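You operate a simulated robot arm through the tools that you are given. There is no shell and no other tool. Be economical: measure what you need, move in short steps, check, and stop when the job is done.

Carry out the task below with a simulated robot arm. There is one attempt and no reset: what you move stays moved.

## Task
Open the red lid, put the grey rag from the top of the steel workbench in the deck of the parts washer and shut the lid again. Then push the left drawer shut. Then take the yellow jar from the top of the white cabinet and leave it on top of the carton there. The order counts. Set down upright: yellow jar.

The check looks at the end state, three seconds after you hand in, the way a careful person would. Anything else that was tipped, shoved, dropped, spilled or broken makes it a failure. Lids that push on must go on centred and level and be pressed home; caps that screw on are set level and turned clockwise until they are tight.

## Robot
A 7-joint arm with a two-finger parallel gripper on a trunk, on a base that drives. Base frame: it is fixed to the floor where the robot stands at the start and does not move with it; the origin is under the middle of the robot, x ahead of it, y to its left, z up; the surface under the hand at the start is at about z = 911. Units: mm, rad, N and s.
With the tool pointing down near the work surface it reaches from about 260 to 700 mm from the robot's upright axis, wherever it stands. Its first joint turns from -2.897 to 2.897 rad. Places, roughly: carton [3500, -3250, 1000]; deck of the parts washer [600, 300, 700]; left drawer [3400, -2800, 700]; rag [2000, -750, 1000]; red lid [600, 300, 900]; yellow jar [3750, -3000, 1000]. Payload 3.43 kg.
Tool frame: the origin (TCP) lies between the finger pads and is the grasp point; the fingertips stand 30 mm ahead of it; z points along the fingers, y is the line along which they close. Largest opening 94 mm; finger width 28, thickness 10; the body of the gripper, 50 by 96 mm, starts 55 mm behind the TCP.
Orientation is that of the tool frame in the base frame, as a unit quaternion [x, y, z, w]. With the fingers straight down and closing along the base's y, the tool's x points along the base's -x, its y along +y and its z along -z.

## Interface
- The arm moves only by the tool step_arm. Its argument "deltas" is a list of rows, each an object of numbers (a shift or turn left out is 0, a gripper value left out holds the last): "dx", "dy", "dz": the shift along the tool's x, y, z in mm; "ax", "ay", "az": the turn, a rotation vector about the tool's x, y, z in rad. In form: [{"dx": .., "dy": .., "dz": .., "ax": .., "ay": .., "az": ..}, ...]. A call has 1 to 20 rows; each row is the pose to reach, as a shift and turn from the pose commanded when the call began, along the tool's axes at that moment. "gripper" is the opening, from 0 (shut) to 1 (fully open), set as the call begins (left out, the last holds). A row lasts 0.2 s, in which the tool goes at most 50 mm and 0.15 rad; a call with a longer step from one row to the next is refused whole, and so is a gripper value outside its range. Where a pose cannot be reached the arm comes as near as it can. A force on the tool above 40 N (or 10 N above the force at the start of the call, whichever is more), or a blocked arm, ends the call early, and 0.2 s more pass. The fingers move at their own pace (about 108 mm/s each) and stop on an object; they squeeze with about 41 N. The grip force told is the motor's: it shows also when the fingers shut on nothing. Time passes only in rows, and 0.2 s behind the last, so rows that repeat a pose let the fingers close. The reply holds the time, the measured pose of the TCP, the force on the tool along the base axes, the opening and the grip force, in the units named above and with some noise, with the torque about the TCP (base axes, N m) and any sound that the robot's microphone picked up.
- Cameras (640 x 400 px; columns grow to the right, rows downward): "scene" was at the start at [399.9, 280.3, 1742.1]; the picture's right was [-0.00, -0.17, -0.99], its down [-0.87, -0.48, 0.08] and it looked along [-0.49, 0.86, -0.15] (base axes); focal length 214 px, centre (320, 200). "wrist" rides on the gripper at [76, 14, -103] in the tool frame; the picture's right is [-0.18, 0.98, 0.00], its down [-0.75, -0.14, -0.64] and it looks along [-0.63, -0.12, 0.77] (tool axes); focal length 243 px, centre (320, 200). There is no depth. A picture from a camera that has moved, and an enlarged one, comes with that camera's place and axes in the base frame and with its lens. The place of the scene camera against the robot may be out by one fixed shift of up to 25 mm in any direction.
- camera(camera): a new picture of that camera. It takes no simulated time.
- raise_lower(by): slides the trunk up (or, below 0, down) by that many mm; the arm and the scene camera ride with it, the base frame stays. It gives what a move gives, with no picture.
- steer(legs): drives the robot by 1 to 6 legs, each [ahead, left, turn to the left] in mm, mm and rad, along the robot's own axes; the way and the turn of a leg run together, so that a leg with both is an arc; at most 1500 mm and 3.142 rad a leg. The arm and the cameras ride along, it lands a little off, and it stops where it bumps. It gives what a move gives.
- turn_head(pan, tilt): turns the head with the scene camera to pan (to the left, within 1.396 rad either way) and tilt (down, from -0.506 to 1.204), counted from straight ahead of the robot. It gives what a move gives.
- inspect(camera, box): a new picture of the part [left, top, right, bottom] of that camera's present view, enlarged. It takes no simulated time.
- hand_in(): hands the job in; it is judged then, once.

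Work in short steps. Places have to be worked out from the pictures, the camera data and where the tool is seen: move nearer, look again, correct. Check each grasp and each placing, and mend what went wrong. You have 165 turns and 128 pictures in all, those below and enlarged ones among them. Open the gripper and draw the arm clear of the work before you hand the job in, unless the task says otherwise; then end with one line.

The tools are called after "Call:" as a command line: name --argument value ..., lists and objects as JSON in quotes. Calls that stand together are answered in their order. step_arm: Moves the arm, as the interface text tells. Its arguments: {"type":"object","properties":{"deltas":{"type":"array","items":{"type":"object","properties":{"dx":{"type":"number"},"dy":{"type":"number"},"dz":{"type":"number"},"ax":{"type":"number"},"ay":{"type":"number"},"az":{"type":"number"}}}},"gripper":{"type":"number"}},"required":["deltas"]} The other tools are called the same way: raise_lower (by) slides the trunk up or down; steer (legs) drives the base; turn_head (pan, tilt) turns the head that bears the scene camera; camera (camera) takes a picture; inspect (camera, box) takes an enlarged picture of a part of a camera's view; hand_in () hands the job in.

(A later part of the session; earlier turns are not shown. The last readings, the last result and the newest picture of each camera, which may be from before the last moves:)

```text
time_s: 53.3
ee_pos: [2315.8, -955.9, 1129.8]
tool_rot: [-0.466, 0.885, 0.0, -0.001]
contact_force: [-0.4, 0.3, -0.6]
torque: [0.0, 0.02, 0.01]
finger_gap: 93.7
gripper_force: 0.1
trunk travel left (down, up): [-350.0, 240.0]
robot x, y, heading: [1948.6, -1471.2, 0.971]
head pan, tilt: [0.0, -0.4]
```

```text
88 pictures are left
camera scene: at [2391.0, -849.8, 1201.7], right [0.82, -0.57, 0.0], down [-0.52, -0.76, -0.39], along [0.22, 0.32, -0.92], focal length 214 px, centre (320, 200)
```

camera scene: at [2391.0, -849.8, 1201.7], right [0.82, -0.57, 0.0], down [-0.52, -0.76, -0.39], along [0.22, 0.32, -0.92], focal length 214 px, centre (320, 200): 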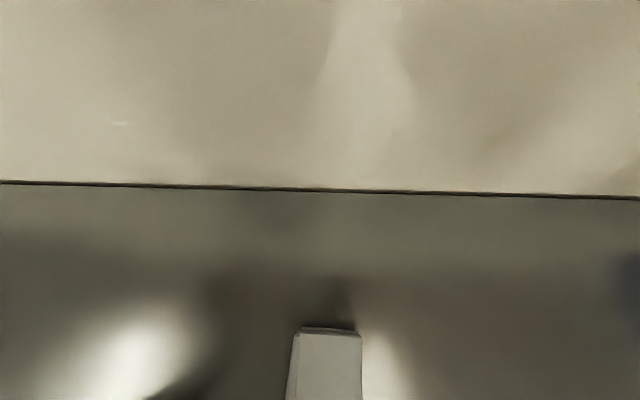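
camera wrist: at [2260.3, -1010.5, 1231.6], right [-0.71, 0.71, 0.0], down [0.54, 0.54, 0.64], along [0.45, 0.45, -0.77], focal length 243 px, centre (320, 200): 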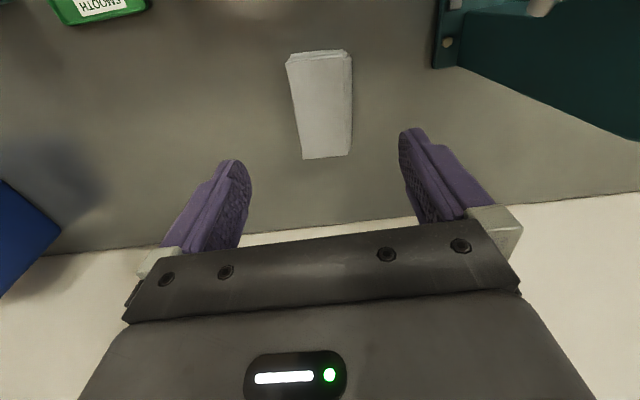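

Rag ≈65 × 120 mm, centre ≈(2332,-933), its axis turned ~0.09 rad clockwise. I align and descend to z≈1000, then check.

Call:
step_arm --deltas '[{"dx": -14, "dz": 30, "az": 0.045}, {"dx": -28, "dz": 60, "az": 0.09}, {"dx": -28, "dz": 90, "az": 0.09}, {"dx": -28, "dz": 120, "az": 0.09}, {"dx": -28, "dz": 130, "az": 0.09}, {"dx": -28, "dz": 130, "az": 0.09}]'

Call:
camera --camera "wrist"

```text
time_s: 54.7
ee_pos: [2333.7, -932.4, 1001.3]
tool_rot: [-0.426, 0.905, -0.001, 0.0]
contact_force: [-0.7, 0.4, -0.7]
torque: [0.03, -0.01, 0.04]
finger_gap: 94.2
gripper_force: 0.0
trunk travel left (down, up): [-350.0, 240.0]
robot x, y, heading: [1949.9, -1478.7, 0.966]
head pan, tilt: [0.0, -0.4]
```

```text
87 pictures are left
camera wrist: at [2272.6, -982.4, 1103.4], right [-0.64, 0.77, 0.0], down [0.59, 0.49, 0.64], along [0.49, 0.41, -0.77], focal length 243 px, centre (320, 200)
```

wrist: 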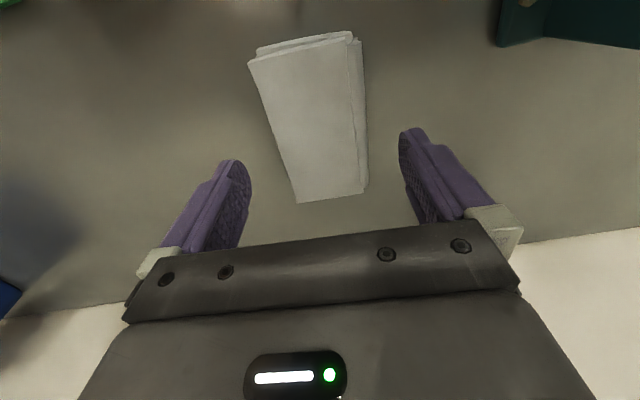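

Aligned and centred laterally; rag's middle is ~15 mm nearer. I descend to z≈947 and close.

Call:
step_arm --deltas '[{"dx": 8, "dz": 15}, {"dx": 15, "dz": 30}, {"dx": 15, "dz": 42}, {"dx": 15, "dz": 54}, {"dx": 15, "dz": 54}]'

Call:
step_arm --deltas '[{"dz": 0}, {"dz": 0}, {"dz": 0}, {"dz": 0}]' --gripper 0.0

Call:
camera --camera "wrist"

```text
time_s: 55.9
ee_pos: [2321.6, -942.8, 947.6]
tool_rot: [-0.425, 0.905, -0.001, -0.001]
contact_force: [-0.3, 0.5, -0.1]
torque: [0.01, -0.01, 0.03]
finger_gap: 94.0
gripper_force: 0.0
trunk travel left (down, up): [-350.0, 240.0]
robot x, y, heading: [1949.4, -1475.1, 0.969]
head pan, tilt: [0.0, -0.4]
```

```text
time_s: 56.9
ee_pos: [2322.8, -942.8, 947.9]
tool_rot: [-0.425, 0.905, -0.001, -0.001]
contact_force: [0.4, -0.2, -0.1]
torque: [0.03, -0.01, -0.02]
finger_gap: 66.7
gripper_force: 40.9
trunk travel left (down, up): [-350.0, 240.0]
robot x, y, heading: [1949.2, -1476.6, 0.971]
head pan, tilt: [0.0, -0.4]
```

```text
86 pictures are left
camera wrist: at [2262.1, -992.7, 1050.0], right [-0.64, 0.77, 0.0], down [0.59, 0.49, 0.64], along [0.49, 0.41, -0.77], focal length 243 px, centre (320, 200)
```

wrist: 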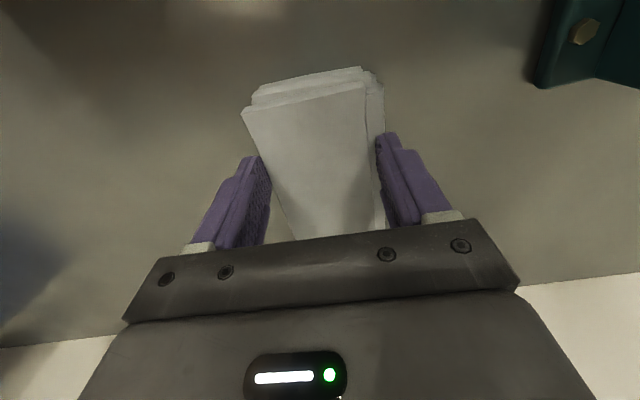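

Grip on the rag at 66.7 mm. I lift straight up, then retract toward the robot.

Call:
step_arm --deltas '[{"dz": -20}, {"dz": -45}, {"dz": -80}, {"dz": -120}, {"dz": -160}, {"dz": -200}, {"dz": -240}, {"dz": -280}, {"dz": -320}, {"dx": 30, "dz": -350}, {"dx": 60, "dz": -380}, {"dx": 90, "dz": -410}, {"dx": 120, "dz": -440}, {"dx": 150, "dz": -470}, {"dx": 185, "dz": -500}, {"dx": 220, "dz": -530}, {"dx": 250, "dz": -550}]'

Call:
camera --camera "wrist"

```text
time_s: 60.5
ee_pos: [2161.9, -1136.3, 1500.0]
tool_rot: [-0.425, 0.905, 0.0, 0.0]
contact_force: [-0.5, -0.1, -0.3]
torque: [0.01, 0.02, 0.0]
finger_gap: 0.0
gripper_force: 33.1
trunk travel left (down, up): [-350.0, 240.0]
robot x, y, heading: [1945.2, -1478.7, 0.968]
head pan, tilt: [0.0, -0.4]
```

```text
85 pictures are left
camera wrist: at [2100.8, -1185.8, 1601.3], right [-0.64, 0.77, 0.0], down [0.59, 0.49, 0.64], along [0.49, 0.41, -0.77], focal length 243 px, centre (320, 200)
```

wrist: 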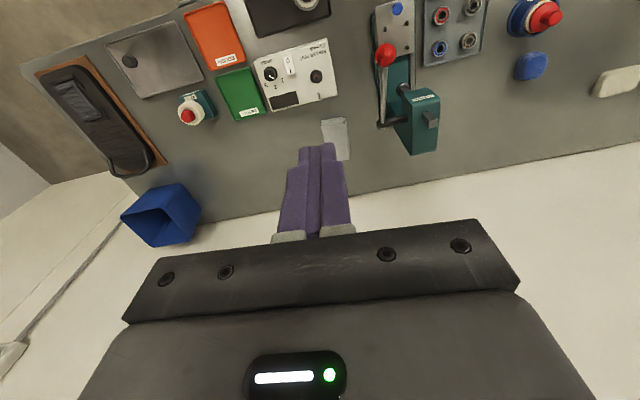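

The rag slipped out and remained on the bench. I go back above to look closely before a lower, slower grasp.

Call:
step_arm --deltas '[{"dx": -30, "dz": 20}, {"dx": -65, "dz": 50}, {"dx": -100, "dz": 80}, {"dx": -135, "dz": 110}, {"dx": -170, "dz": 140}, {"dx": -200, "dz": 175}, {"dx": -225, "dz": 210}, {"dx": -235, "dz": 250}, {"dx": -235, "dz": 290}, {"dx": -235, "dz": 330}, {"dx": -235, "dz": 370}, {"dx": -235, "dz": 410}, {"dx": -235, "dz": 450}, {"dx": -235, "dz": 480}]' --gripper 1.0

Call:
inspect --camera "wrist" --box '[180, 0, 460, 240]'

```text
time_s: 63.5
ee_pos: [2314.2, -952.5, 1016.7]
tool_rot: [-0.425, 0.905, 0.0, 0.0]
contact_force: [0.5, -0.3, -0.4]
torque: [0.0, -0.03, 0.0]
finger_gap: 94.0
gripper_force: 0.0
trunk travel left (down, up): [-350.0, 240.0]
robot x, y, heading: [1949.7, -1473.7, 0.966]
head pan, tilt: [0.0, -0.4]
```

```text
1.67 times, centred on (320, 120) of wrist
camera zoom: at [2253.1, -1003.6, 1119.0], right [-0.64, 0.77, 0.0], down [0.59, 0.49, 0.64], along [0.49, 0.41, -0.77], focal length 404 px, centre (320, 333)
```

zoom: 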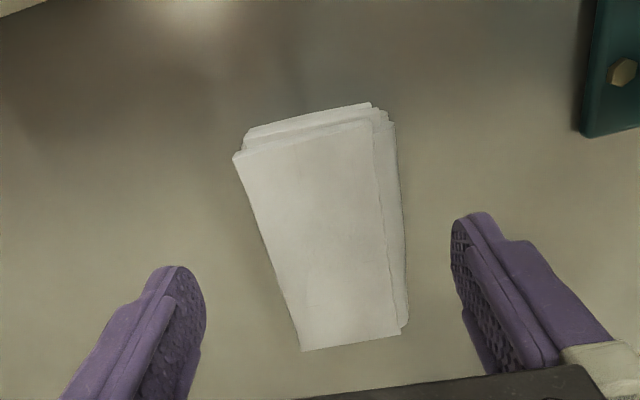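

I descend lower (tips just above the bench, z≈942), close, and lift slowly.

Call:
step_arm --deltas '[{"dx": -6, "dy": 3, "dz": 20}, {"dx": -6, "dy": 3, "dz": 40}, {"dx": -6, "dy": 3, "dz": 60}, {"dx": -6, "dy": 3, "dz": 68}, {"dx": -6, "dy": 3, "dz": 74}, {"dx": -6, "dy": 3, "dz": 74}]'

Call:
step_arm --deltas '[{"dz": 0}, {"dz": 0}, {"dz": 0}, {"dz": 0}, {"dz": 0}]' --gripper 0.0

Call:
step_arm --deltas '[{"dz": -3}, {"dz": -6}, {"dz": -10}, {"dz": -15}, {"dz": -20}, {"dz": -25}]'

Call:
camera --camera "wrist"

```text
time_s: 64.9
ee_pos: [2315.7, -947.6, 944.2]
tool_rot: [-0.425, 0.905, 0.001, 0.0]
contact_force: [0.6, 0.6, 0.1]
torque: [0.04, 0.0, 0.0]
finger_gap: 94.1
gripper_force: 0.2
trunk travel left (down, up): [-350.0, 240.0]
robot x, y, heading: [1951.6, -1473.9, 0.968]
head pan, tilt: [0.0, -0.4]
```

```text
time_s: 66.1
ee_pos: [2315.7, -946.9, 943.7]
tool_rot: [-0.425, 0.905, -0.001, 0.0]
contact_force: [0.2, 0.0, 0.8]
torque: [-0.02, -0.01, 0.02]
finger_gap: 66.8
gripper_force: 40.7
trunk travel left (down, up): [-350.0, 240.0]
robot x, y, heading: [1952.5, -1472.5, 0.966]
head pan, tilt: [0.0, -0.4]
```

```text
time_s: 67.5
ee_pos: [2315.3, -948.5, 967.7]
tool_rot: [-0.425, 0.905, 0.0, -0.002]
contact_force: [0.3, 0.3, -0.5]
torque: [0.01, 0.01, 0.01]
finger_gap: 66.7
gripper_force: 41.2
trunk travel left (down, up): [-350.0, 240.0]
robot x, y, heading: [1947.2, -1473.5, 0.967]
head pan, tilt: [0.0, -0.4]
```

```text
83 pictures are left
camera wrist: at [2254.7, -998.5, 1071.0], right [-0.64, 0.77, 0.0], down [0.59, 0.49, 0.64], along [0.49, 0.41, -0.77], focal length 243 px, centre (320, 200)
```

wrist: 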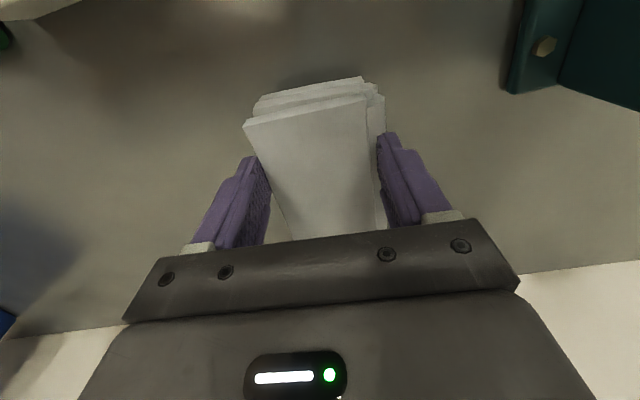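

Still held after 25 mm. I keep lifting slowly and check again.

Call:
step_arm --deltas '[{"dz": -8}, {"dz": -16}, {"dz": -24}, {"dz": -32}, {"dz": -40}, {"dz": -48}, {"dz": -56}, {"dz": -64}, {"dz": -72}, {"dz": -80}]'

Call:
camera --camera "wrist"

```text
time_s: 69.7
ee_pos: [2316.8, -946.9, 1049.5]
tool_rot: [-0.425, 0.905, -0.001, -0.001]
contact_force: [-0.3, -0.7, -0.2]
torque: [0.0, 0.04, -0.02]
finger_gap: 66.6
gripper_force: 40.6
trunk travel left (down, up): [-350.0, 240.0]
robot x, y, heading: [1949.0, -1475.2, 0.969]
head pan, tilt: [0.0, -0.4]
```

```text
82 pictures are left
camera wrist: at [2254.8, -997.6, 1151.5], right [-0.64, 0.77, 0.0], down [0.59, 0.49, 0.64], along [0.49, 0.41, -0.77], focal length 243 px, centre (320, 200)
```

wrist: 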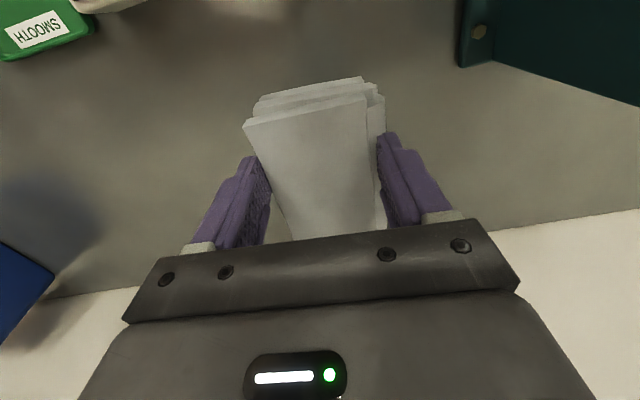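

The rag is in the grip. I raise slowly 200 mm then retract 230 mm.

Call:
step_arm --deltas '[{"dz": -8}, {"dz": -20}, {"dz": -34}, {"dz": -48}, {"dz": -62}, {"dz": -76}, {"dz": -90}, {"dz": -104}, {"dz": -118}, {"dz": -132}, {"dz": -146}, {"dz": -160}, {"dz": -174}, {"dz": -186}, {"dz": -196}, {"dz": -200}]'

Call:
step_arm --deltas '[{"dx": 5}, {"dx": 14}, {"dx": 26}, {"dx": 40}, {"dx": 54}, {"dx": 68}, {"dx": 82}, {"dx": 96}, {"dx": 110}, {"dx": 124}, {"dx": 138}, {"dx": 152}, {"dx": 166}, {"dx": 180}, {"dx": 194}, {"dx": 206}, {"dx": 216}, {"dx": 224}, {"dx": 230}]'

Call:
camera --camera "wrist"

```text
time_s: 73.1
ee_pos: [2316.6, -948.6, 1247.9]
tool_rot: [-0.425, 0.905, -0.001, -0.001]
contact_force: [-0.4, 0.6, -1.0]
torque: [0.0, 0.01, 0.02]
finger_gap: 66.9
gripper_force: 40.9
trunk travel left (down, up): [-350.0, 240.0]
robot x, y, heading: [1948.7, -1476.4, 0.968]
head pan, tilt: [0.0, -0.4]
```

```text
time_s: 77.1
ee_pos: [2168.7, -1126.0, 1248.3]
tool_rot: [-0.425, 0.905, 0.0, 0.0]
contact_force: [0.5, 0.4, -1.0]
torque: [-0.01, 0.01, 0.03]
finger_gap: 66.5
gripper_force: 41.1
trunk travel left (down, up): [-350.0, 240.0]
robot x, y, heading: [1945.1, -1478.4, 0.966]
head pan, tilt: [0.0, -0.4]
```

```text
81 pictures are left
camera wrist: at [2107.2, -1175.7, 1351.0], right [-0.64, 0.77, 0.0], down [0.59, 0.49, 0.64], along [0.49, 0.41, -0.77], focal length 243 px, centre (320, 200)
```

wrist: 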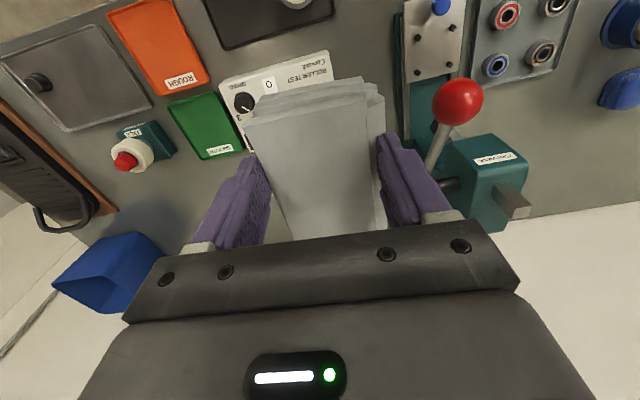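

Rag held. The press knob reaches z≈1215, so I raise more before driving away.

Call:
step_arm --deltas '[{"dz": -6}, {"dz": -16}, {"dz": -30}, {"dz": -44}, {"dz": -58}, {"dz": -72}, {"dz": -86}, {"dz": -100}, {"dz": -114}, {"dz": -128}, {"dz": -142}, {"dz": -154}, {"dz": -160}]'

Call:
steer --legs '[[-160, 0, 0]]'

```text
time_s: 79.9
ee_pos: [2168.4, -1125.9, 1409.9]
tool_rot: [-0.425, 0.905, 0.0, 0.0]
contact_force: [0.5, 0.3, -0.4]
torque: [-0.01, 0.02, 0.03]
finger_gap: 66.5
gripper_force: 40.9
trunk travel left (down, up): [-350.0, 240.0]
robot x, y, heading: [1949.2, -1473.3, 0.966]
head pan, tilt: [0.0, -0.4]
```

```text
time_s: 81.3
ee_pos: [2075.1, -1261.0, 1410.5]
tool_rot: [-0.424, 0.906, 0.0, 0.0]
contact_force: [-0.1, -0.3, -0.6]
torque: [0.0, -0.02, -0.01]
finger_gap: 66.6
gripper_force: 41.5
trunk travel left (down, up): [-350.0, 240.0]
robot x, y, heading: [1857.8, -1610.1, 0.966]
head pan, tilt: [0.0, -0.4]
```

Now I drive back left along the bench to the washer.

Call:
steer --legs '[[0, 1170, 0], [0, 1165, 0]]'

Call:
turn_head --pan 0.0 --tilt -0.3

Call:
camera --camera "scene"

Call:
camera --camera "wrist"

```text
time_s: 92.8
ee_pos: [184.7, 75.5, 1409.7]
tool_rot: [-0.414, 0.91, 0.001, 0.0]
contact_force: [-0.5, -0.4, -0.5]
torque: [-0.03, 0.01, 0.01]
finger_gap: 67.1
gripper_force: 40.4
trunk travel left (down, up): [-350.0, 240.0]
robot x, y, heading: [-40.0, -267.9, 0.945]
head pan, tilt: [0.0, -0.4]
```

```text
time_s: 93.4
ee_pos: [186.7, 75.3, 1409.5]
tool_rot: [-0.414, 0.91, 0.0, 0.0]
contact_force: [-0.6, -0.7, -0.7]
torque: [0.0, 0.01, -0.03]
finger_gap: 66.6
gripper_force: 41.5
trunk travel left (down, up): [-350.0, 240.0]
robot x, y, heading: [-41.6, -268.6, 0.942]
head pan, tilt: [0.0, -0.3]
```

```text
80 pictures are left
camera scene: at [268.8, 165.2, 1476.1], right [0.75, -0.66, 0.0], down [-0.63, -0.72, -0.3], along [0.19, 0.22, -0.96], focal length 214 px, centre (320, 200)
```

scene: 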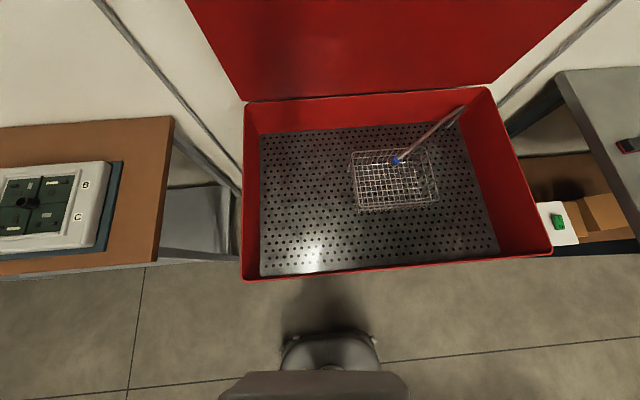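

```text
79 pictures are left
camera wrist: at [124.2, 26.9, 1511.4], right [-0.62, 0.79, 0.0], down [0.6, 0.47, 0.64], along [0.5, 0.4, -0.77], focal length 243 px, centre (320, 200)
```

wrist: 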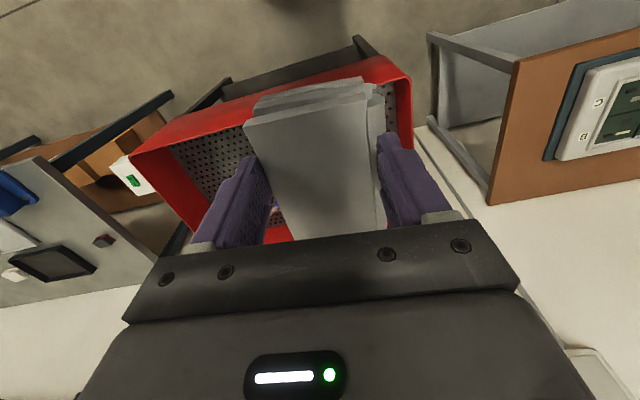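

Rim ≈z 871, deck ≈z 740–780. I drive 110 mm ahead, lower the trunk 200 mm, then extend over the free left part of the deck (≈(335,339)).

Call:
steer --legs '[[110, 0, 0]]'

Call:
raise_lower --by -200

```text
time_s: 94.6
ee_pos: [252.3, 165.4, 1407.3]
tool_rot: [-0.414, 0.91, 0.0, 0.0]
contact_force: [0.2, 1.1, -1.3]
torque: [-0.05, 0.04, 0.05]
finger_gap: 66.9
gripper_force: 40.6
trunk travel left (down, up): [-350.0, 240.0]
robot x, y, heading: [20.8, -177.4, 0.945]
head pan, tilt: [0.0, -0.3]
```

```text
time_s: 96.8
ee_pos: [250.7, 165.1, 1209.8]
tool_rot: [-0.414, 0.91, 0.0, 0.001]
contact_force: [-0.5, 0.4, -0.1]
torque: [0.04, 0.04, 0.04]
finger_gap: 66.7
gripper_force: 41.3
trunk travel left (down, up): [-150.0, 440.0]
robot x, y, heading: [24.0, -180.7, 0.948]
head pan, tilt: [0.0, -0.3]
```

Call:
step_arm --deltas '[{"dx": -6, "dy": 2}, {"dx": -18, "dy": 5}, {"dx": -34, "dy": 9}, {"dx": -52, "dy": 14}, {"dx": -70, "dy": 19}, {"dx": -88, "dy": 24}, {"dx": -106, "dy": 29}, {"dx": -124, "dy": 34}, {"dx": -142, "dy": 39}, {"dx": -160, "dy": 44}, {"dx": -175, "dy": 48}, {"dx": -186, "dy": 51}]'

Call:
camera --camera "wrist"

Call:
camera --camera "scene"

```text
time_s: 99.4
ee_pos: [334.8, 338.0, 1208.2]
tool_rot: [-0.413, 0.911, 0.0, -0.001]
contact_force: [-0.2, -0.3, -0.9]
torque: [0.0, 0.03, 0.02]
finger_gap: 66.8
gripper_force: 41.3
trunk travel left (down, up): [-150.0, 440.0]
robot x, y, heading: [22.8, -178.7, 0.945]
head pan, tilt: [0.0, -0.3]
```

```text
78 pictures are left
camera wrist: at [272.5, 290.2, 1310.7], right [-0.62, 0.79, 0.0], down [0.6, 0.48, 0.64], along [0.5, 0.4, -0.77], focal length 243 px, centre (320, 200)
```

wrist: 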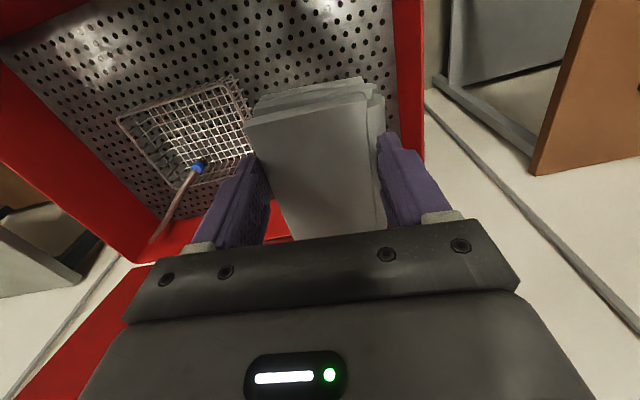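

```text
77 pictures are left
camera scene: at [417.0, 428.5, 1275.4], right [0.75, -0.66, 0.0], down [-0.63, -0.72, -0.29], along [0.19, 0.22, -0.96], focal length 214 px, centre (320, 200)
```

scene: 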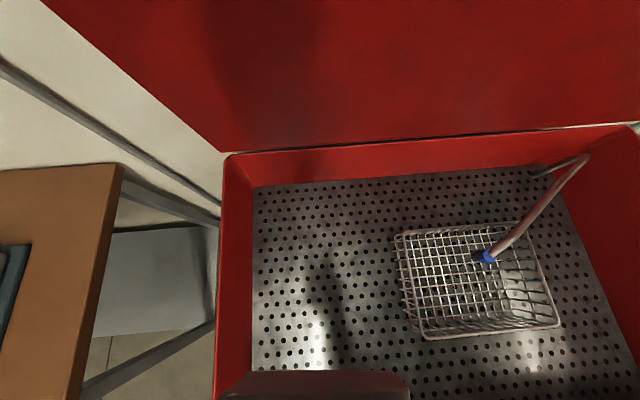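

The drop point is between the left wall and the basket with good clearance. I descend to z≈840.

Call:
step_arm --deltas '[{"dz": 8}, {"dz": 22}, {"dz": 42}, {"dz": 64}, {"dz": 86}, {"dz": 108}, {"dz": 130}, {"dz": 152}, {"dz": 174}, {"dz": 196}, {"dz": 218}, {"dz": 240}, {"dz": 262}, {"dz": 284}, {"dz": 306}, {"dz": 328}, {"dz": 345}, {"dz": 358}, {"dz": 366}, {"dz": 368}]'

Call:
camera --camera "wrist"

```text
time_s: 103.6
ee_pos: [335.2, 338.7, 840.1]
tool_rot: [-0.413, 0.911, 0.0, 0.0]
contact_force: [-0.2, -0.9, -0.3]
torque: [0.0, 0.01, -0.01]
finger_gap: 66.9
gripper_force: 41.3
trunk travel left (down, up): [-150.0, 440.0]
robot x, y, heading: [24.5, -178.2, 0.941]
head pan, tilt: [0.0, -0.3]
```

```text
76 pictures are left
camera wrist: at [272.5, 289.5, 942.6], right [-0.62, 0.79, 0.0], down [0.6, 0.48, 0.64], along [0.5, 0.4, -0.77], focal length 243 px, centre (320, 200)
```

wrist: 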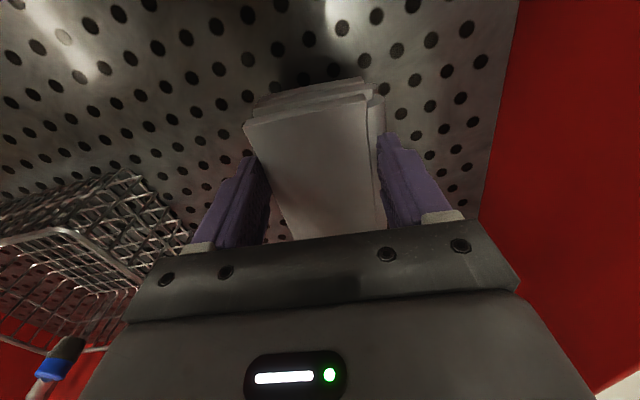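

Approaching the deck; I go down slowly until contact.

Call:
step_arm --deltas '[{"dz": 8}, {"dz": 16}, {"dz": 24}, {"dz": 31}, {"dz": 37}, {"dz": 43}, {"dz": 48}, {"dz": 53}, {"dz": 58}, {"dz": 63}, {"dz": 68}, {"dz": 73}]'

Call:
camera --camera "wrist"

```text
time_s: 105.1
ee_pos: [335.7, 337.8, 803.9]
tool_rot: [-0.414, 0.91, 0.002, 0.002]
contact_force: [-2.8, -4.8, 22.9]
torque: [-0.75, 0.45, -0.08]
finger_gap: 66.7
gripper_force: 40.7
trunk travel left (down, up): [-150.0, 440.0]
robot x, y, heading: [22.7, -177.5, 0.94]
head pan, tilt: [0.0, -0.3]
stopped in row 7: the force on the tool passed its limit at 45 N (the readings are from after the stop); the commanded pose is now the measured one
```

```text
75 pictures are left
camera wrist: at [272.9, 289.2, 905.1], right [-0.62, 0.79, 0.0], down [0.6, 0.47, 0.65], along [0.51, 0.4, -0.76], focal length 243 px, centre (320, 200)
```

wrist: 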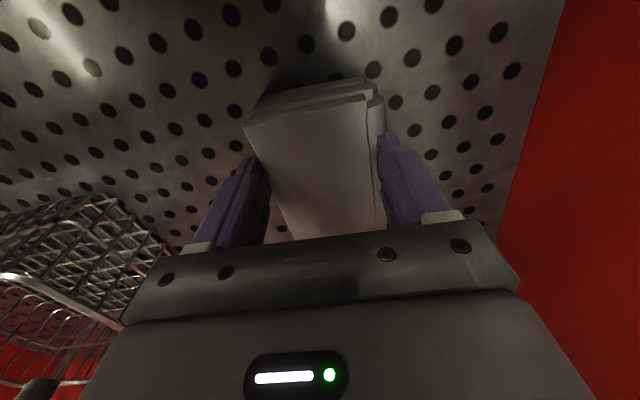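

Contact at z≈804, so the rag is on the deck. I open and withdraw upward.

Call:
step_arm --deltas '[{"dz": -1}, {"dz": -1}, {"dz": -1}, {"dz": -1}]' --gripper 1.0

Call:
step_arm --deltas '[{"dz": -15}, {"dz": -35}, {"dz": -65}, {"dz": -105}, {"dz": -150}, {"dz": -195}, {"dz": -240}, {"dz": -285}, {"dz": -330}, {"dz": -375}, {"dz": -400}]'

Call:
camera --camera "wrist"

```text
time_s: 106.1
ee_pos: [335.4, 339.1, 802.6]
tool_rot: [-0.414, 0.91, 0.002, 0.002]
contact_force: [0.7, 0.2, 0.6]
torque: [-0.02, -0.01, 0.0]
finger_gap: 93.9
gripper_force: 0.1
trunk travel left (down, up): [-150.0, 440.0]
robot x, y, heading: [22.0, -179.4, 0.944]
head pan, tilt: [0.0, -0.3]
```

```text
time_s: 108.5
ee_pos: [335.5, 336.8, 1205.6]
tool_rot: [-0.414, 0.91, 0.001, 0.002]
contact_force: [-0.3, 0.9, -0.1]
torque: [0.0, 0.0, -0.01]
finger_gap: 93.9
gripper_force: 0.1
trunk travel left (down, up): [-150.0, 440.0]
robot x, y, heading: [26.5, -180.3, 0.942]
head pan, tilt: [0.0, -0.3]
```

```text
74 pictures are left
camera wrist: at [274.0, 288.2, 1306.1], right [-0.62, 0.79, 0.0], down [0.6, 0.47, 0.64], along [0.51, 0.4, -0.76], focal length 243 px, centre (320, 200)
```

wrist: 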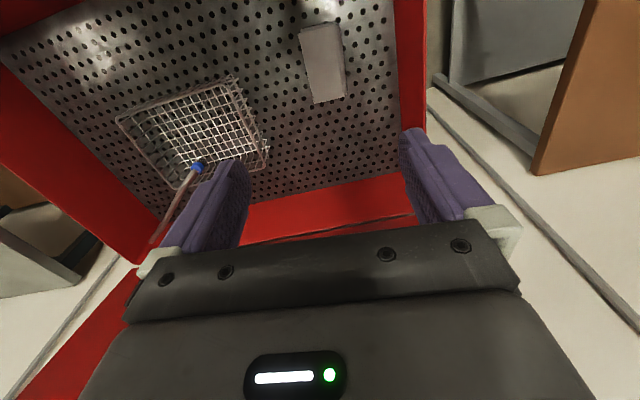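

The rag lies flat on the deck. Now for closing: I raise the trunk, retract, and reposition in front of the handle, closer to the washer.

Call:
raise_lower --by 350

Call:
step_arm --deltas '[{"dx": 25, "az": 0.0}, {"dx": 50, "az": 0.12}, {"dx": 75, "az": 0.26}, {"dx": 100, "az": 0.4}, {"dx": 125, "az": 0.54}, {"dx": 150, "az": 0.68}, {"dx": 175, "az": 0.82}, {"dx": 190, "az": 0.96}, {"dx": 200, "az": 1.1}, {"dx": 200, "az": 1.24}, {"dx": 200, "az": 1.37}, {"dx": 200, "az": 1.47}]'

Call:
steer --legs '[[0, -203, 0.014], [117, 0, 0]]'

Call:
camera --camera "scene"

```text
time_s: 111.9
ee_pos: [336.1, 337.2, 1553.3]
tool_rot: [-0.414, 0.91, 0.0, 0.002]
contact_force: [0.6, -0.5, 0.2]
torque: [-0.03, -0.02, 0.01]
finger_gap: 94.1
gripper_force: 0.1
trunk travel left (down, up): [-500.0, 90.0]
robot x, y, heading: [21.5, -178.5, 0.944]
head pan, tilt: [0.0, -0.3]
```

```text
time_s: 114.5
ee_pos: [204.7, 185.8, 1553.2]
tool_rot: [0.304, 0.953, 0.002, 0.001]
contact_force: [0.2, 0.0, -0.6]
torque: [0.01, -0.02, 0.0]
finger_gap: 94.0
gripper_force: 0.1
trunk travel left (down, up): [-500.0, 90.0]
robot x, y, heading: [23.2, -177.8, 0.944]
head pan, tilt: [0.0, -0.3]
```

```text
time_s: 116.9
ee_pos: [434.2, 168.9, 1551.4]
tool_rot: [0.297, 0.955, 0.001, 0.0]
contact_force: [0.0, -0.2, 0.3]
torque: [-0.04, 0.01, 0.02]
finger_gap: 94.1
gripper_force: 0.0
trunk travel left (down, up): [-500.0, 90.0]
robot x, y, heading: [258.9, -199.1, 0.956]
head pan, tilt: [0.0, -0.3]
```

```text
73 pictures are left
camera scene: at [539.6, 79.7, 1619.3], right [-0.57, -0.82, 0.0], down [-0.79, 0.54, -0.3], along [0.25, -0.17, -0.96], focal length 214 px, centre (320, 200)
```

scene: 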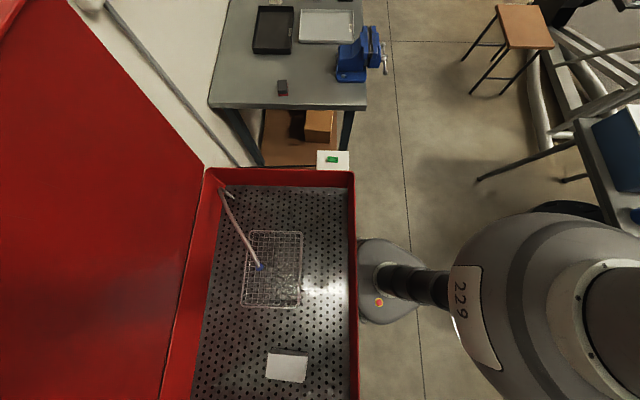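

I pitch the tool 45° forward, shift to the handle's lateral position and extend toward it.

Call:
step_arm --deltas '[{"dx": -10, "dy": 15, "ax": -0.1}, {"dx": -20, "dy": 40, "ax": -0.22}, {"dx": -30, "dy": 70, "ax": -0.34}, {"dx": -40, "dy": 100, "ax": -0.46}, {"dx": -50, "dy": 130, "ax": -0.58}, {"dx": -60, "dy": 160, "ax": -0.7}, {"dx": -70, "dy": 190, "ax": -0.785}, {"dx": -70, "dy": 225, "ax": -0.785, "dz": -5}, {"dx": -70, "dy": 260, "ax": -0.785, "dz": -10}, {"dx": -70, "dy": 295, "ax": -0.785, "dz": -20}, {"dx": -70, "dy": 310, "ax": -0.785, "dz": -30}]' --gripper 0.5

Call:
camera --camera "wrist"

```text
time_s: 119.3
ee_pos: [669.0, 383.4, 1585.7]
tool_rot: [0.275, 0.881, 0.367, 0.114]
contact_force: [-0.7, -0.2, 1.0]
torque: [0.0, 0.0, -0.01]
finger_gap: 47.2
gripper_force: 0.0
trunk travel left (down, up): [-500.0, 90.0]
robot x, y, heading: [256.5, -201.1, 0.96]
head pan, tilt: [0.0, -0.3]
```

```text
72 pictures are left
camera wrist: at [569.3, 375.9, 1666.3], right [0.54, 0.47, 0.7], down [0.31, -0.89, 0.35], along [0.78, 0.02, -0.62], focal length 243 px, centre (320, 200)
```

wrist: 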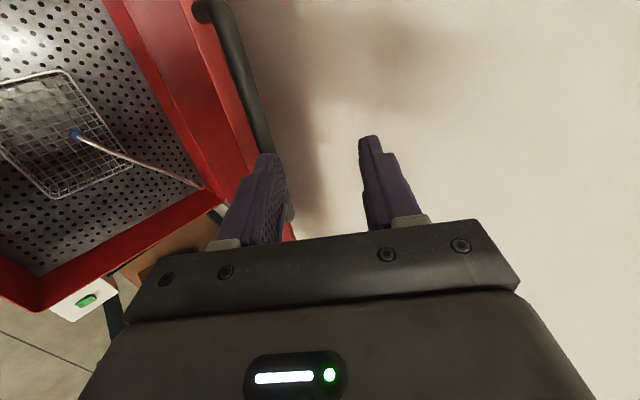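

The bar is ≈54 mm toward tool −y and ≈107 mm ahead (lid at ~83°). I shift and advance partway, then check.

Call:
step_arm --deltas '[{"dy": -27}, {"dy": -54}, {"dy": -54, "dz": 25}, {"dy": -54, "dz": 50}, {"dy": -54, "dz": 50}]'

Call:
camera --camera "wrist"

```text
time_s: 120.5
ee_pos: [666.4, 381.9, 1511.3]
tool_rot: [0.273, 0.882, 0.367, 0.115]
contact_force: [-0.2, -0.3, 0.9]
torque: [0.01, -0.01, 0.02]
finger_gap: 46.8
gripper_force: 0.0
trunk travel left (down, up): [-500.0, 90.0]
robot x, y, heading: [258.1, -198.9, 0.955]
head pan, tilt: [0.0, -0.3]
```

```text
71 pictures are left
camera wrist: at [567.0, 372.5, 1593.3], right [0.54, 0.47, 0.7], down [0.31, -0.89, 0.35], along [0.78, 0.02, -0.62], focal length 243 px, centre (320, 200)
```

wrist: 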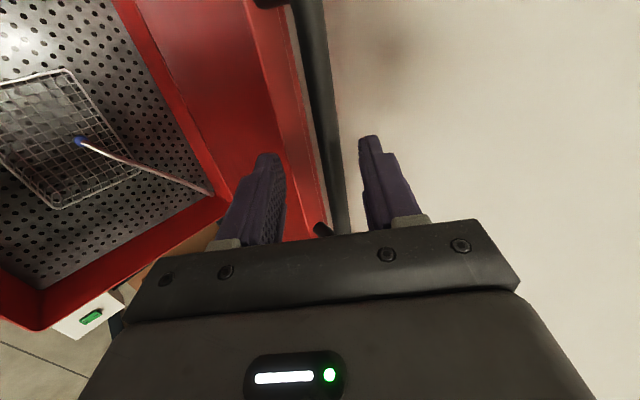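

Bar is now nearly centred, ~17–30 mm ahead. I narrow the opening and advance 22 mm.

Call:
step_arm --deltas '[{"dy": 4}, {"dy": 4}, {"dy": 4, "dz": 8}, {"dy": 4, "dz": 16}, {"dy": 4, "dz": 22}, {"dy": 4, "dz": 22}]' --gripper 0.34

Call:
inspect --camera "wrist" --box '[220, 80, 460, 250]'

```text
time_s: 121.9
ee_pos: [677.5, 395.6, 1496.9]
tool_rot: [0.274, 0.881, 0.367, 0.115]
contact_force: [-0.6, 0.4, -1.0]
torque: [0.01, 0.02, -0.03]
finger_gap: 32.3
gripper_force: 0.1
trunk travel left (down, up): [-500.0, 90.0]
robot x, y, heading: [253.7, -201.0, 0.956]
head pan, tilt: [0.0, -0.3]
```

```text
2.35 times, centred on (340, 165) of wrist
camera zoom: at [576.7, 387.3, 1580.0], right [0.54, 0.47, 0.7], down [0.31, -0.89, 0.35], along [0.78, 0.02, -0.62], focal length 571 px, centre (273, 282)
```

zoom: 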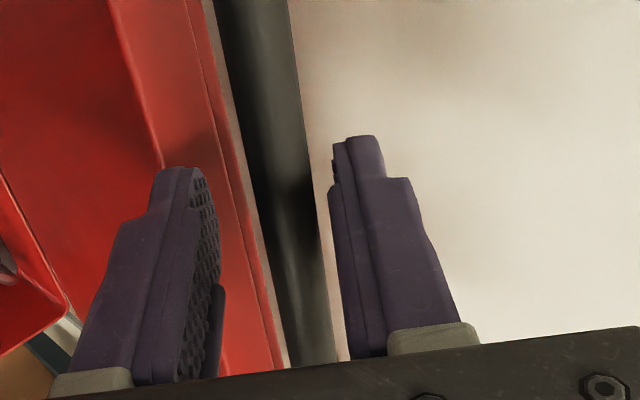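

Bar is between the pads (slightly toward the upper finger). I close onto it.

Call:
step_arm --deltas '[{"dy": 5}, {"dy": 5}, {"dy": 5}]' --gripper 0.0

```text
time_s: 122.7
ee_pos: [677.4, 397.8, 1499.8]
tool_rot: [0.275, 0.882, 0.366, 0.114]
contact_force: [-3.7, -5.7, -10.9]
torque: [0.43, 0.92, -0.89]
finger_gap: 14.1
gripper_force: 44.6
trunk travel left (down, up): [-500.0, 90.0]
robot x, y, heading: [257.6, -201.9, 0.958]
head pan, tilt: [0.0, -0.3]
```

Bar gripped (14 mm) at n≈715, z≈1500. I loosen to a cage and pull along the closing arc (hinge ≈(n 835, z 897), r≈614) down to ~48°.

Call:
step_arm --deltas '[{"dy": 0}, {"dy": -20, "dz": -13}, {"dy": -41, "dz": -25}, {"dy": -62.8, "dz": -35.8}, {"dy": -82, "dz": -45.5}, {"dy": -101.7, "dz": -54.2}, {"dy": -121.5, "dz": -61.9}, {"dy": -141.7, "dz": -69.5}, {"dy": -162, "dz": -76}, {"dy": -182.6, "dz": -81.8}, {"dy": -203.4, "dz": -87.1}, {"dy": -224.3, "dz": -91.6}, {"dy": -245.5, "dz": -95.2}, {"dy": -266.7, "dz": -98.1}, {"dy": -288, "dz": -100.3}, {"dy": -309.3, "dz": -101.9}, {"dy": -309.3, "dz": -101.9}]' --gripper 0.25

Call:
camera --camera "wrist"

```text
time_s: 126.3
ee_pos: [516.9, 164.7, 1353.5]
tool_rot: [0.275, 0.882, 0.366, 0.114]
contact_force: [1.1, 2.1, -0.6]
torque: [0.03, -0.05, 0.01]
finger_gap: 24.2
gripper_force: 0.2
out of reach, approached as far as the arm can: row 16, 17
trunk travel left (down, up): [-500.0, 90.0]
robot x, y, heading: [256.9, -202.3, 0.956]
head pan, tilt: [0.0, -0.3]
```

```text
69 pictures are left
camera wrist: at [417.9, 156.3, 1435.5], right [0.55, 0.47, 0.7], down [0.31, -0.88, 0.35], along [0.78, 0.02, -0.62], focal length 243 px, centre (320, 200)
```

wrist: 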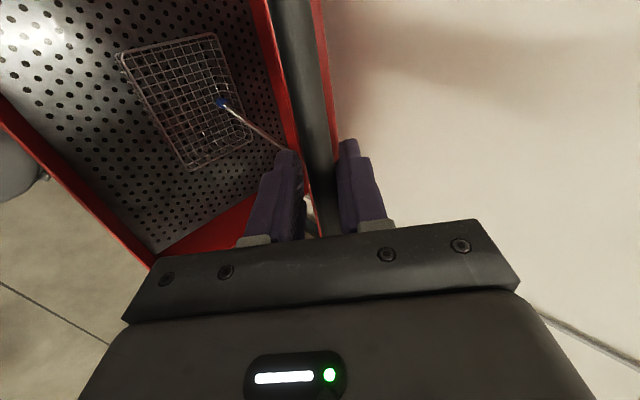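

The lid follows. From here I close it using the base (backwards) and trunk (down), keeping the arm posture fixed.

Call:
raise_lower --by -22

Call:
steer --legs '[[-45, 0, 0]]'

Call:
raise_lower --by -48

Call:
steer --legs '[[-40, 0, 0]]'

Call:
raise_lower --by -25

Call:
camera --camera "wrist"

```text
time_s: 127.0
ee_pos: [515.2, 161.5, 1333.1]
tool_rot: [0.274, 0.881, 0.368, 0.115]
contact_force: [-8.3, -11.3, 17.2]
torque: [0.21, -0.29, -0.28]
finger_gap: 24.4
gripper_force: 0.7
trunk travel left (down, up): [-478.0, 112.0]
robot x, y, heading: [255.0, -201.3, 0.953]
head pan, tilt: [0.0, -0.3]
```

```text
time_s: 127.9
ee_pos: [491.1, 125.9, 1332.9]
tool_rot: [0.276, 0.881, 0.367, 0.114]
contact_force: [-0.2, -0.6, -0.3]
torque: [0.06, 0.03, -0.01]
finger_gap: 23.7
gripper_force: 0.1
trunk travel left (down, up): [-478.0, 112.0]
robot x, y, heading: [227.5, -236.8, 0.956]
head pan, tilt: [0.0, -0.3]
```

```text
time_s: 128.9
ee_pos: [486.4, 123.0, 1285.9]
tool_rot: [0.274, 0.881, 0.368, 0.114]
contact_force: [-14.6, -20.1, 23.2]
torque: [0.32, -0.45, -0.42]
finger_gap: 22.7
gripper_force: 0.0
trunk travel left (down, up): [-430.0, 160.0]
robot x, y, heading: [229.9, -238.8, 0.96]
head pan, tilt: [0.0, -0.3]
stopped: the force on the tool passed its limit at 40 N (the readings are from after the stop); the commanded pose is now the measured one
```

```text
time_s: 129.8
ee_pos: [466.0, 91.7, 1283.2]
tool_rot: [0.274, 0.882, 0.367, 0.114]
contact_force: [-0.3, -0.1, 0.2]
torque: [0.04, -0.01, 0.0]
finger_gap: 23.7
gripper_force: 0.1
trunk travel left (down, up): [-430.0, 160.0]
robot x, y, heading: [210.1, -268.9, 0.952]
head pan, tilt: [0.0, -0.3]
```

```text
time_s: 130.5
ee_pos: [467.0, 94.8, 1258.3]
tool_rot: [0.275, 0.882, 0.365, 0.114]
contact_force: [-0.8, -0.4, -0.3]
torque: [0.01, 0.02, 0.0]
finger_gap: 23.5
gripper_force: 0.0
trunk travel left (down, up): [-405.0, 185.0]
robot x, y, heading: [205.8, -268.7, 0.954]
head pan, tilt: [0.0, -0.3]
```

```text
68 pictures are left
camera wrist: at [368.5, 86.1, 1340.2], right [0.55, 0.47, 0.7], down [0.31, -0.88, 0.35], along [0.78, 0.02, -0.63], focal length 243 px, centre (320, 200)
```

wrist: 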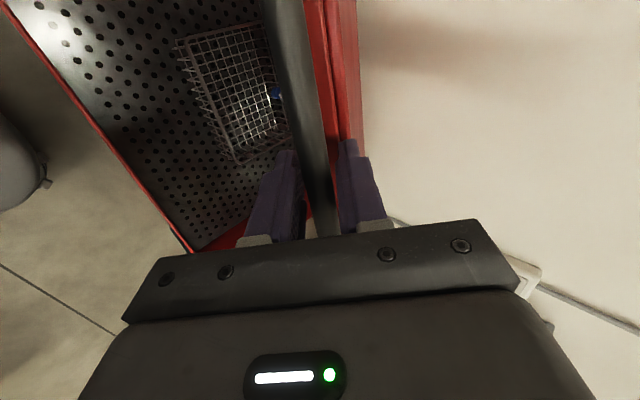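

The lid follows well (now ~36°). I continue with smaller interleaved steps.

Call:
steer --legs '[[-20, 0, 0]]'

Call:
raise_lower --by -27

Call:
steer --legs '[[-18, 0, 0]]'

Call:
raise_lower --by -27

Call:
steer --legs '[[-16, 0, 0]]'

Call:
raise_lower --by -29

Call:
steer --legs '[[-15, 0, 0]]'

Call:
raise_lower --by -29

Call:
camera --camera "wrist"

```text
time_s: 131.3
ee_pos: [455.5, 76.8, 1259.4]
tool_rot: [0.274, 0.882, 0.366, 0.114]
contact_force: [-0.6, 0.4, 0.0]
torque: [0.01, -0.03, 0.0]
finger_gap: 23.2
gripper_force: 0.1
trunk travel left (down, up): [-405.0, 185.0]
robot x, y, heading: [196.1, -284.6, 0.957]
head pan, tilt: [0.0, -0.3]
```

```text
time_s: 132.0
ee_pos: [455.7, 78.6, 1230.4]
tool_rot: [0.274, 0.882, 0.365, 0.115]
contact_force: [0.0, 0.1, -0.6]
torque: [0.01, -0.02, 0.0]
finger_gap: 23.7
gripper_force: 0.0
trunk travel left (down, up): [-378.0, 212.0]
robot x, y, heading: [193.8, -285.4, 0.956]
head pan, tilt: [0.0, -0.3]
```

```text
time_s: 132.8
ee_pos: [444.6, 61.1, 1231.8]
tool_rot: [0.275, 0.882, 0.366, 0.114]
contact_force: [-2.1, -0.7, -0.1]
torque: [0.03, -0.01, -0.05]
finger_gap: 23.6
gripper_force: 0.0
trunk travel left (down, up): [-378.0, 212.0]
robot x, y, heading: [184.9, -300.7, 0.953]
head pan, tilt: [0.0, -0.3]
```

```text
time_s: 133.5
ee_pos: [445.7, 62.9, 1204.5]
tool_rot: [0.274, 0.882, 0.365, 0.114]
contact_force: [0.2, 0.8, 0.3]
torque: [0.0, 0.03, 0.0]
finger_gap: 23.7
gripper_force: 0.1
trunk travel left (down, up): [-351.0, 239.0]
robot x, y, heading: [182.4, -304.2, 0.957]
head pan, tilt: [0.0, -0.3]
```

```text
time_s: 134.3
ee_pos: [436.2, 50.3, 1205.6]
tool_rot: [0.274, 0.882, 0.366, 0.114]
contact_force: [-1.0, 0.1, -0.9]
torque: [-0.01, -0.04, -0.02]
finger_gap: 23.9
gripper_force: 0.4
trunk travel left (down, up): [-351.0, 239.0]
robot x, y, heading: [174.6, -314.0, 0.957]
head pan, tilt: [0.0, -0.3]
```

```text
time_s: 135.0
ee_pos: [436.3, 51.7, 1175.6]
tool_rot: [0.275, 0.881, 0.367, 0.115]
contact_force: [-0.3, -0.4, -0.5]
torque: [-0.02, -0.02, -0.02]
finger_gap: 24.1
gripper_force: 0.3
trunk travel left (down, up): [-322.0, 268.0]
robot x, y, heading: [176.1, -315.0, 0.955]
head pan, tilt: [0.0, -0.3]
```

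```text
time_s: 135.8
ee_pos: [428.5, 36.3, 1176.1]
tool_rot: [0.275, 0.882, 0.366, 0.114]
contact_force: [0.2, -0.6, 0.1]
torque: [0.04, -0.04, -0.01]
finger_gap: 23.9
gripper_force: 0.3
trunk travel left (down, up): [-322.0, 268.0]
robot x, y, heading: [168.0, -329.5, 0.957]
head pan, tilt: [0.0, -0.3]
```

```text
time_s: 136.5
ee_pos: [428.8, 39.2, 1147.5]
tool_rot: [0.275, 0.881, 0.367, 0.114]
contact_force: [-0.7, -0.4, -0.5]
torque: [0.1, -0.07, -0.02]
finger_gap: 24.6
gripper_force: 1.0
trunk travel left (down, up): [-293.0, 297.0]
robot x, y, heading: [164.7, -323.4, 0.958]
head pan, tilt: [0.0, -0.3]
```

```text
67 pictures are left
camera wrist: at [329.0, 30.1, 1228.5], right [0.55, 0.47, 0.7], down [0.31, -0.88, 0.35], along [0.78, 0.02, -0.62], focal length 243 px, centre (320, 200)
```

wrist: 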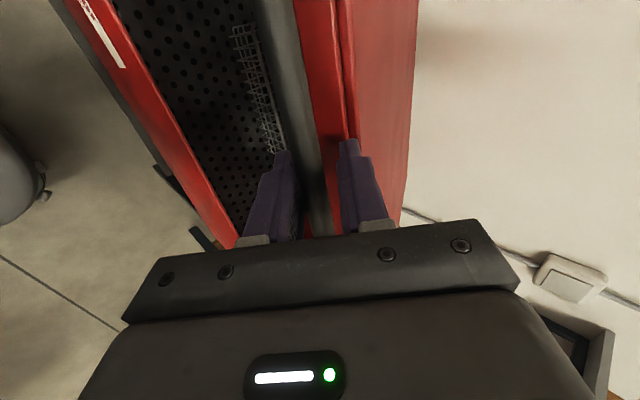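

About 24° now, still caged. Continue closing.

Call:
steer --legs '[[-13, 0, 0]]'

Call:
raise_lower --by -30

Call:
steer --legs '[[-12, 0, 0]]'

Call:
raise_lower --by -30

Call:
steer --legs '[[-16, 0, 0]]'

Call:
raise_lower --by -40

Call:
camera --camera "wrist"

```text
time_s: 137.3
ee_pos: [420.1, 28.3, 1147.0]
tool_rot: [0.275, 0.882, 0.366, 0.114]
contact_force: [-0.7, -1.5, -0.5]
torque: [-0.04, 0.05, -0.04]
finger_gap: 24.1
gripper_force: 0.6
trunk travel left (down, up): [-293.0, 297.0]
robot x, y, heading: [158.8, -338.5, 0.96]
head pan, tilt: [0.0, -0.3]
```

```text
time_s: 138.0
ee_pos: [417.2, 25.2, 1117.6]
tool_rot: [0.274, 0.882, 0.367, 0.115]
contact_force: [-10.3, -13.9, 3.3]
torque: [-0.13, 0.25, -0.2]
finger_gap: 29.3
gripper_force: 4.7
trunk travel left (down, up): [-263.0, 327.0]
robot x, y, heading: [160.7, -339.7, 0.957]
head pan, tilt: [0.0, -0.3]
```

```text
time_s: 138.8
ee_pos: [412.5, 17.9, 1116.5]
tool_rot: [0.274, 0.881, 0.367, 0.114]
contact_force: [-0.1, -1.4, -0.9]
torque: [-0.06, 0.04, -0.07]
finger_gap: 24.5
gripper_force: 0.8
trunk travel left (down, up): [-263.0, 327.0]
robot x, y, heading: [154.5, -345.3, 0.955]
head pan, tilt: [0.0, -0.3]
```

```text
time_s: 139.5
ee_pos: [412.9, 17.0, 1086.7]
tool_rot: [0.275, 0.882, 0.366, 0.114]
contact_force: [-6.7, -8.8, 1.0]
torque: [-0.05, 0.22, -0.12]
finger_gap: 27.8
gripper_force: 3.8
trunk travel left (down, up): [-233.0, 357.0]
robot x, y, heading: [155.7, -346.7, 0.96]
head pan, tilt: [0.0, -0.3]
```

```text
time_s: 140.3
ee_pos: [404.2, 5.4, 1086.2]
tool_rot: [0.275, 0.882, 0.367, 0.114]
contact_force: [-1.1, -2.3, -1.7]
torque: [-0.05, 0.08, -0.03]
finger_gap: 25.1
gripper_force: 1.6
trunk travel left (down, up): [-233.0, 357.0]
robot x, y, heading: [141.2, -361.3, 0.956]
head pan, tilt: [0.0, -0.3]
```

```text
time_s: 141.1
ee_pos: [404.8, 4.6, 1047.7]
tool_rot: [0.274, 0.881, 0.367, 0.114]
contact_force: [-2.9, -4.6, -2.8]
torque: [-0.04, 0.05, -0.05]
finger_gap: 26.3
gripper_force: 2.6
trunk travel left (down, up): [-193.0, 397.0]
robot x, y, heading: [139.8, -360.3, 0.956]
head pan, tilt: [0.0, -0.3]
```

```text
66 pictures are left
camera wrist: at [304.8, -3.9, 1128.9], right [0.54, 0.47, 0.7], down [0.31, -0.88, 0.35], along [0.78, 0.02, -0.62], focal length 243 px, centre (320, 200)
```

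wrist: 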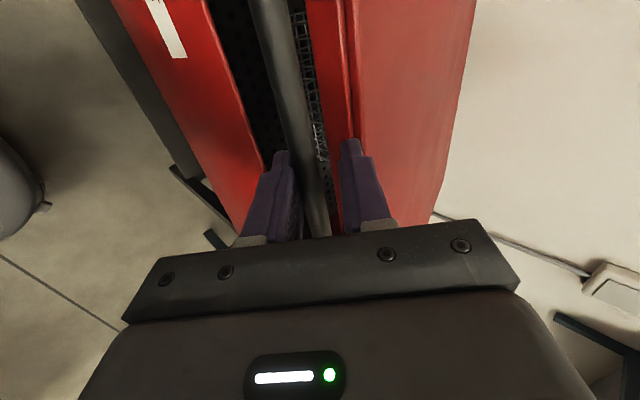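

~14°. Continue to nearly shut.

Call:
steer --legs '[[-8, 0, 0]]'

Call:
raise_lower --by -40

Call:
raise_lower --by -40

Call:
steer --legs '[[-6, 0, 0]]'

Call:
raise_lower --by -35

Call:
camera --camera "wrist"

```text
time_s: 141.9
ee_pos: [400.3, -1.0, 1047.0]
tool_rot: [0.274, 0.881, 0.367, 0.114]
contact_force: [-2.0, -2.6, -1.4]
torque: [-0.07, 0.08, -0.02]
finger_gap: 25.4
gripper_force: 2.1
trunk travel left (down, up): [-193.0, 397.0]
robot x, y, heading: [137.1, -365.9, 0.96]
head pan, tilt: [0.0, -0.3]
```

```text
time_s: 142.7
ee_pos: [399.7, -1.6, 1006.7]
tool_rot: [0.274, 0.882, 0.367, 0.115]
contact_force: [-2.8, -4.2, -3.9]
torque: [-0.06, 0.09, -0.05]
finger_gap: 26.6
gripper_force: 3.1
trunk travel left (down, up): [-153.0, 437.0]
robot x, y, heading: [139.1, -369.0, 0.952]
head pan, tilt: [0.0, -0.3]
```

```text
time_s: 143.5
ee_pos: [399.6, -2.0, 967.1]
tool_rot: [0.273, 0.882, 0.367, 0.114]
contact_force: [-4.9, -7.3, -2.8]
torque: [-0.04, 0.08, -0.07]
finger_gap: 28.3
gripper_force: 3.9
trunk travel left (down, up): [-113.0, 477.0]
robot x, y, heading: [139.4, -365.6, 0.952]
head pan, tilt: [0.0, -0.3]
```

```text
time_s: 144.3
ee_pos: [396.2, -6.1, 967.2]
tool_rot: [0.275, 0.882, 0.366, 0.115]
contact_force: [-3.1, -2.8, -2.0]
torque: [-0.04, 0.12, -0.01]
finger_gap: 26.2
gripper_force: 1.9
trunk travel left (down, up): [-113.0, 477.0]
robot x, y, heading: [135.1, -371.9, 0.96]
head pan, tilt: [0.0, -0.3]
```

```text
time_s: 145.1
ee_pos: [396.2, -6.1, 930.7]
tool_rot: [0.275, 0.881, 0.367, 0.114]
contact_force: [-4.0, -6.0, -4.1]
torque: [-0.07, 0.15, -0.05]
finger_gap: 28.0
gripper_force: 3.9
trunk travel left (down, up): [-78.0, 512.0]
robot x, y, heading: [136.3, -374.5, 0.959]
head pan, tilt: [0.0, -0.3]
```

```text
65 pictures are left
camera wrist: at [296.5, -15.5, 1013.8], right [0.54, 0.47, 0.7], down [0.31, -0.88, 0.35], along [0.78, 0.02, -0.62], focal length 243 px, centre (320, 200)
```

wrist: 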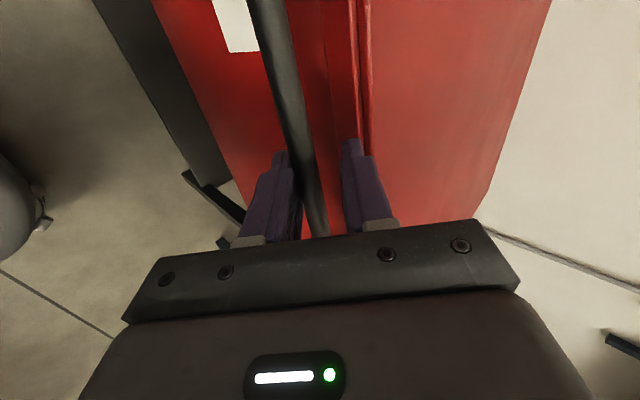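

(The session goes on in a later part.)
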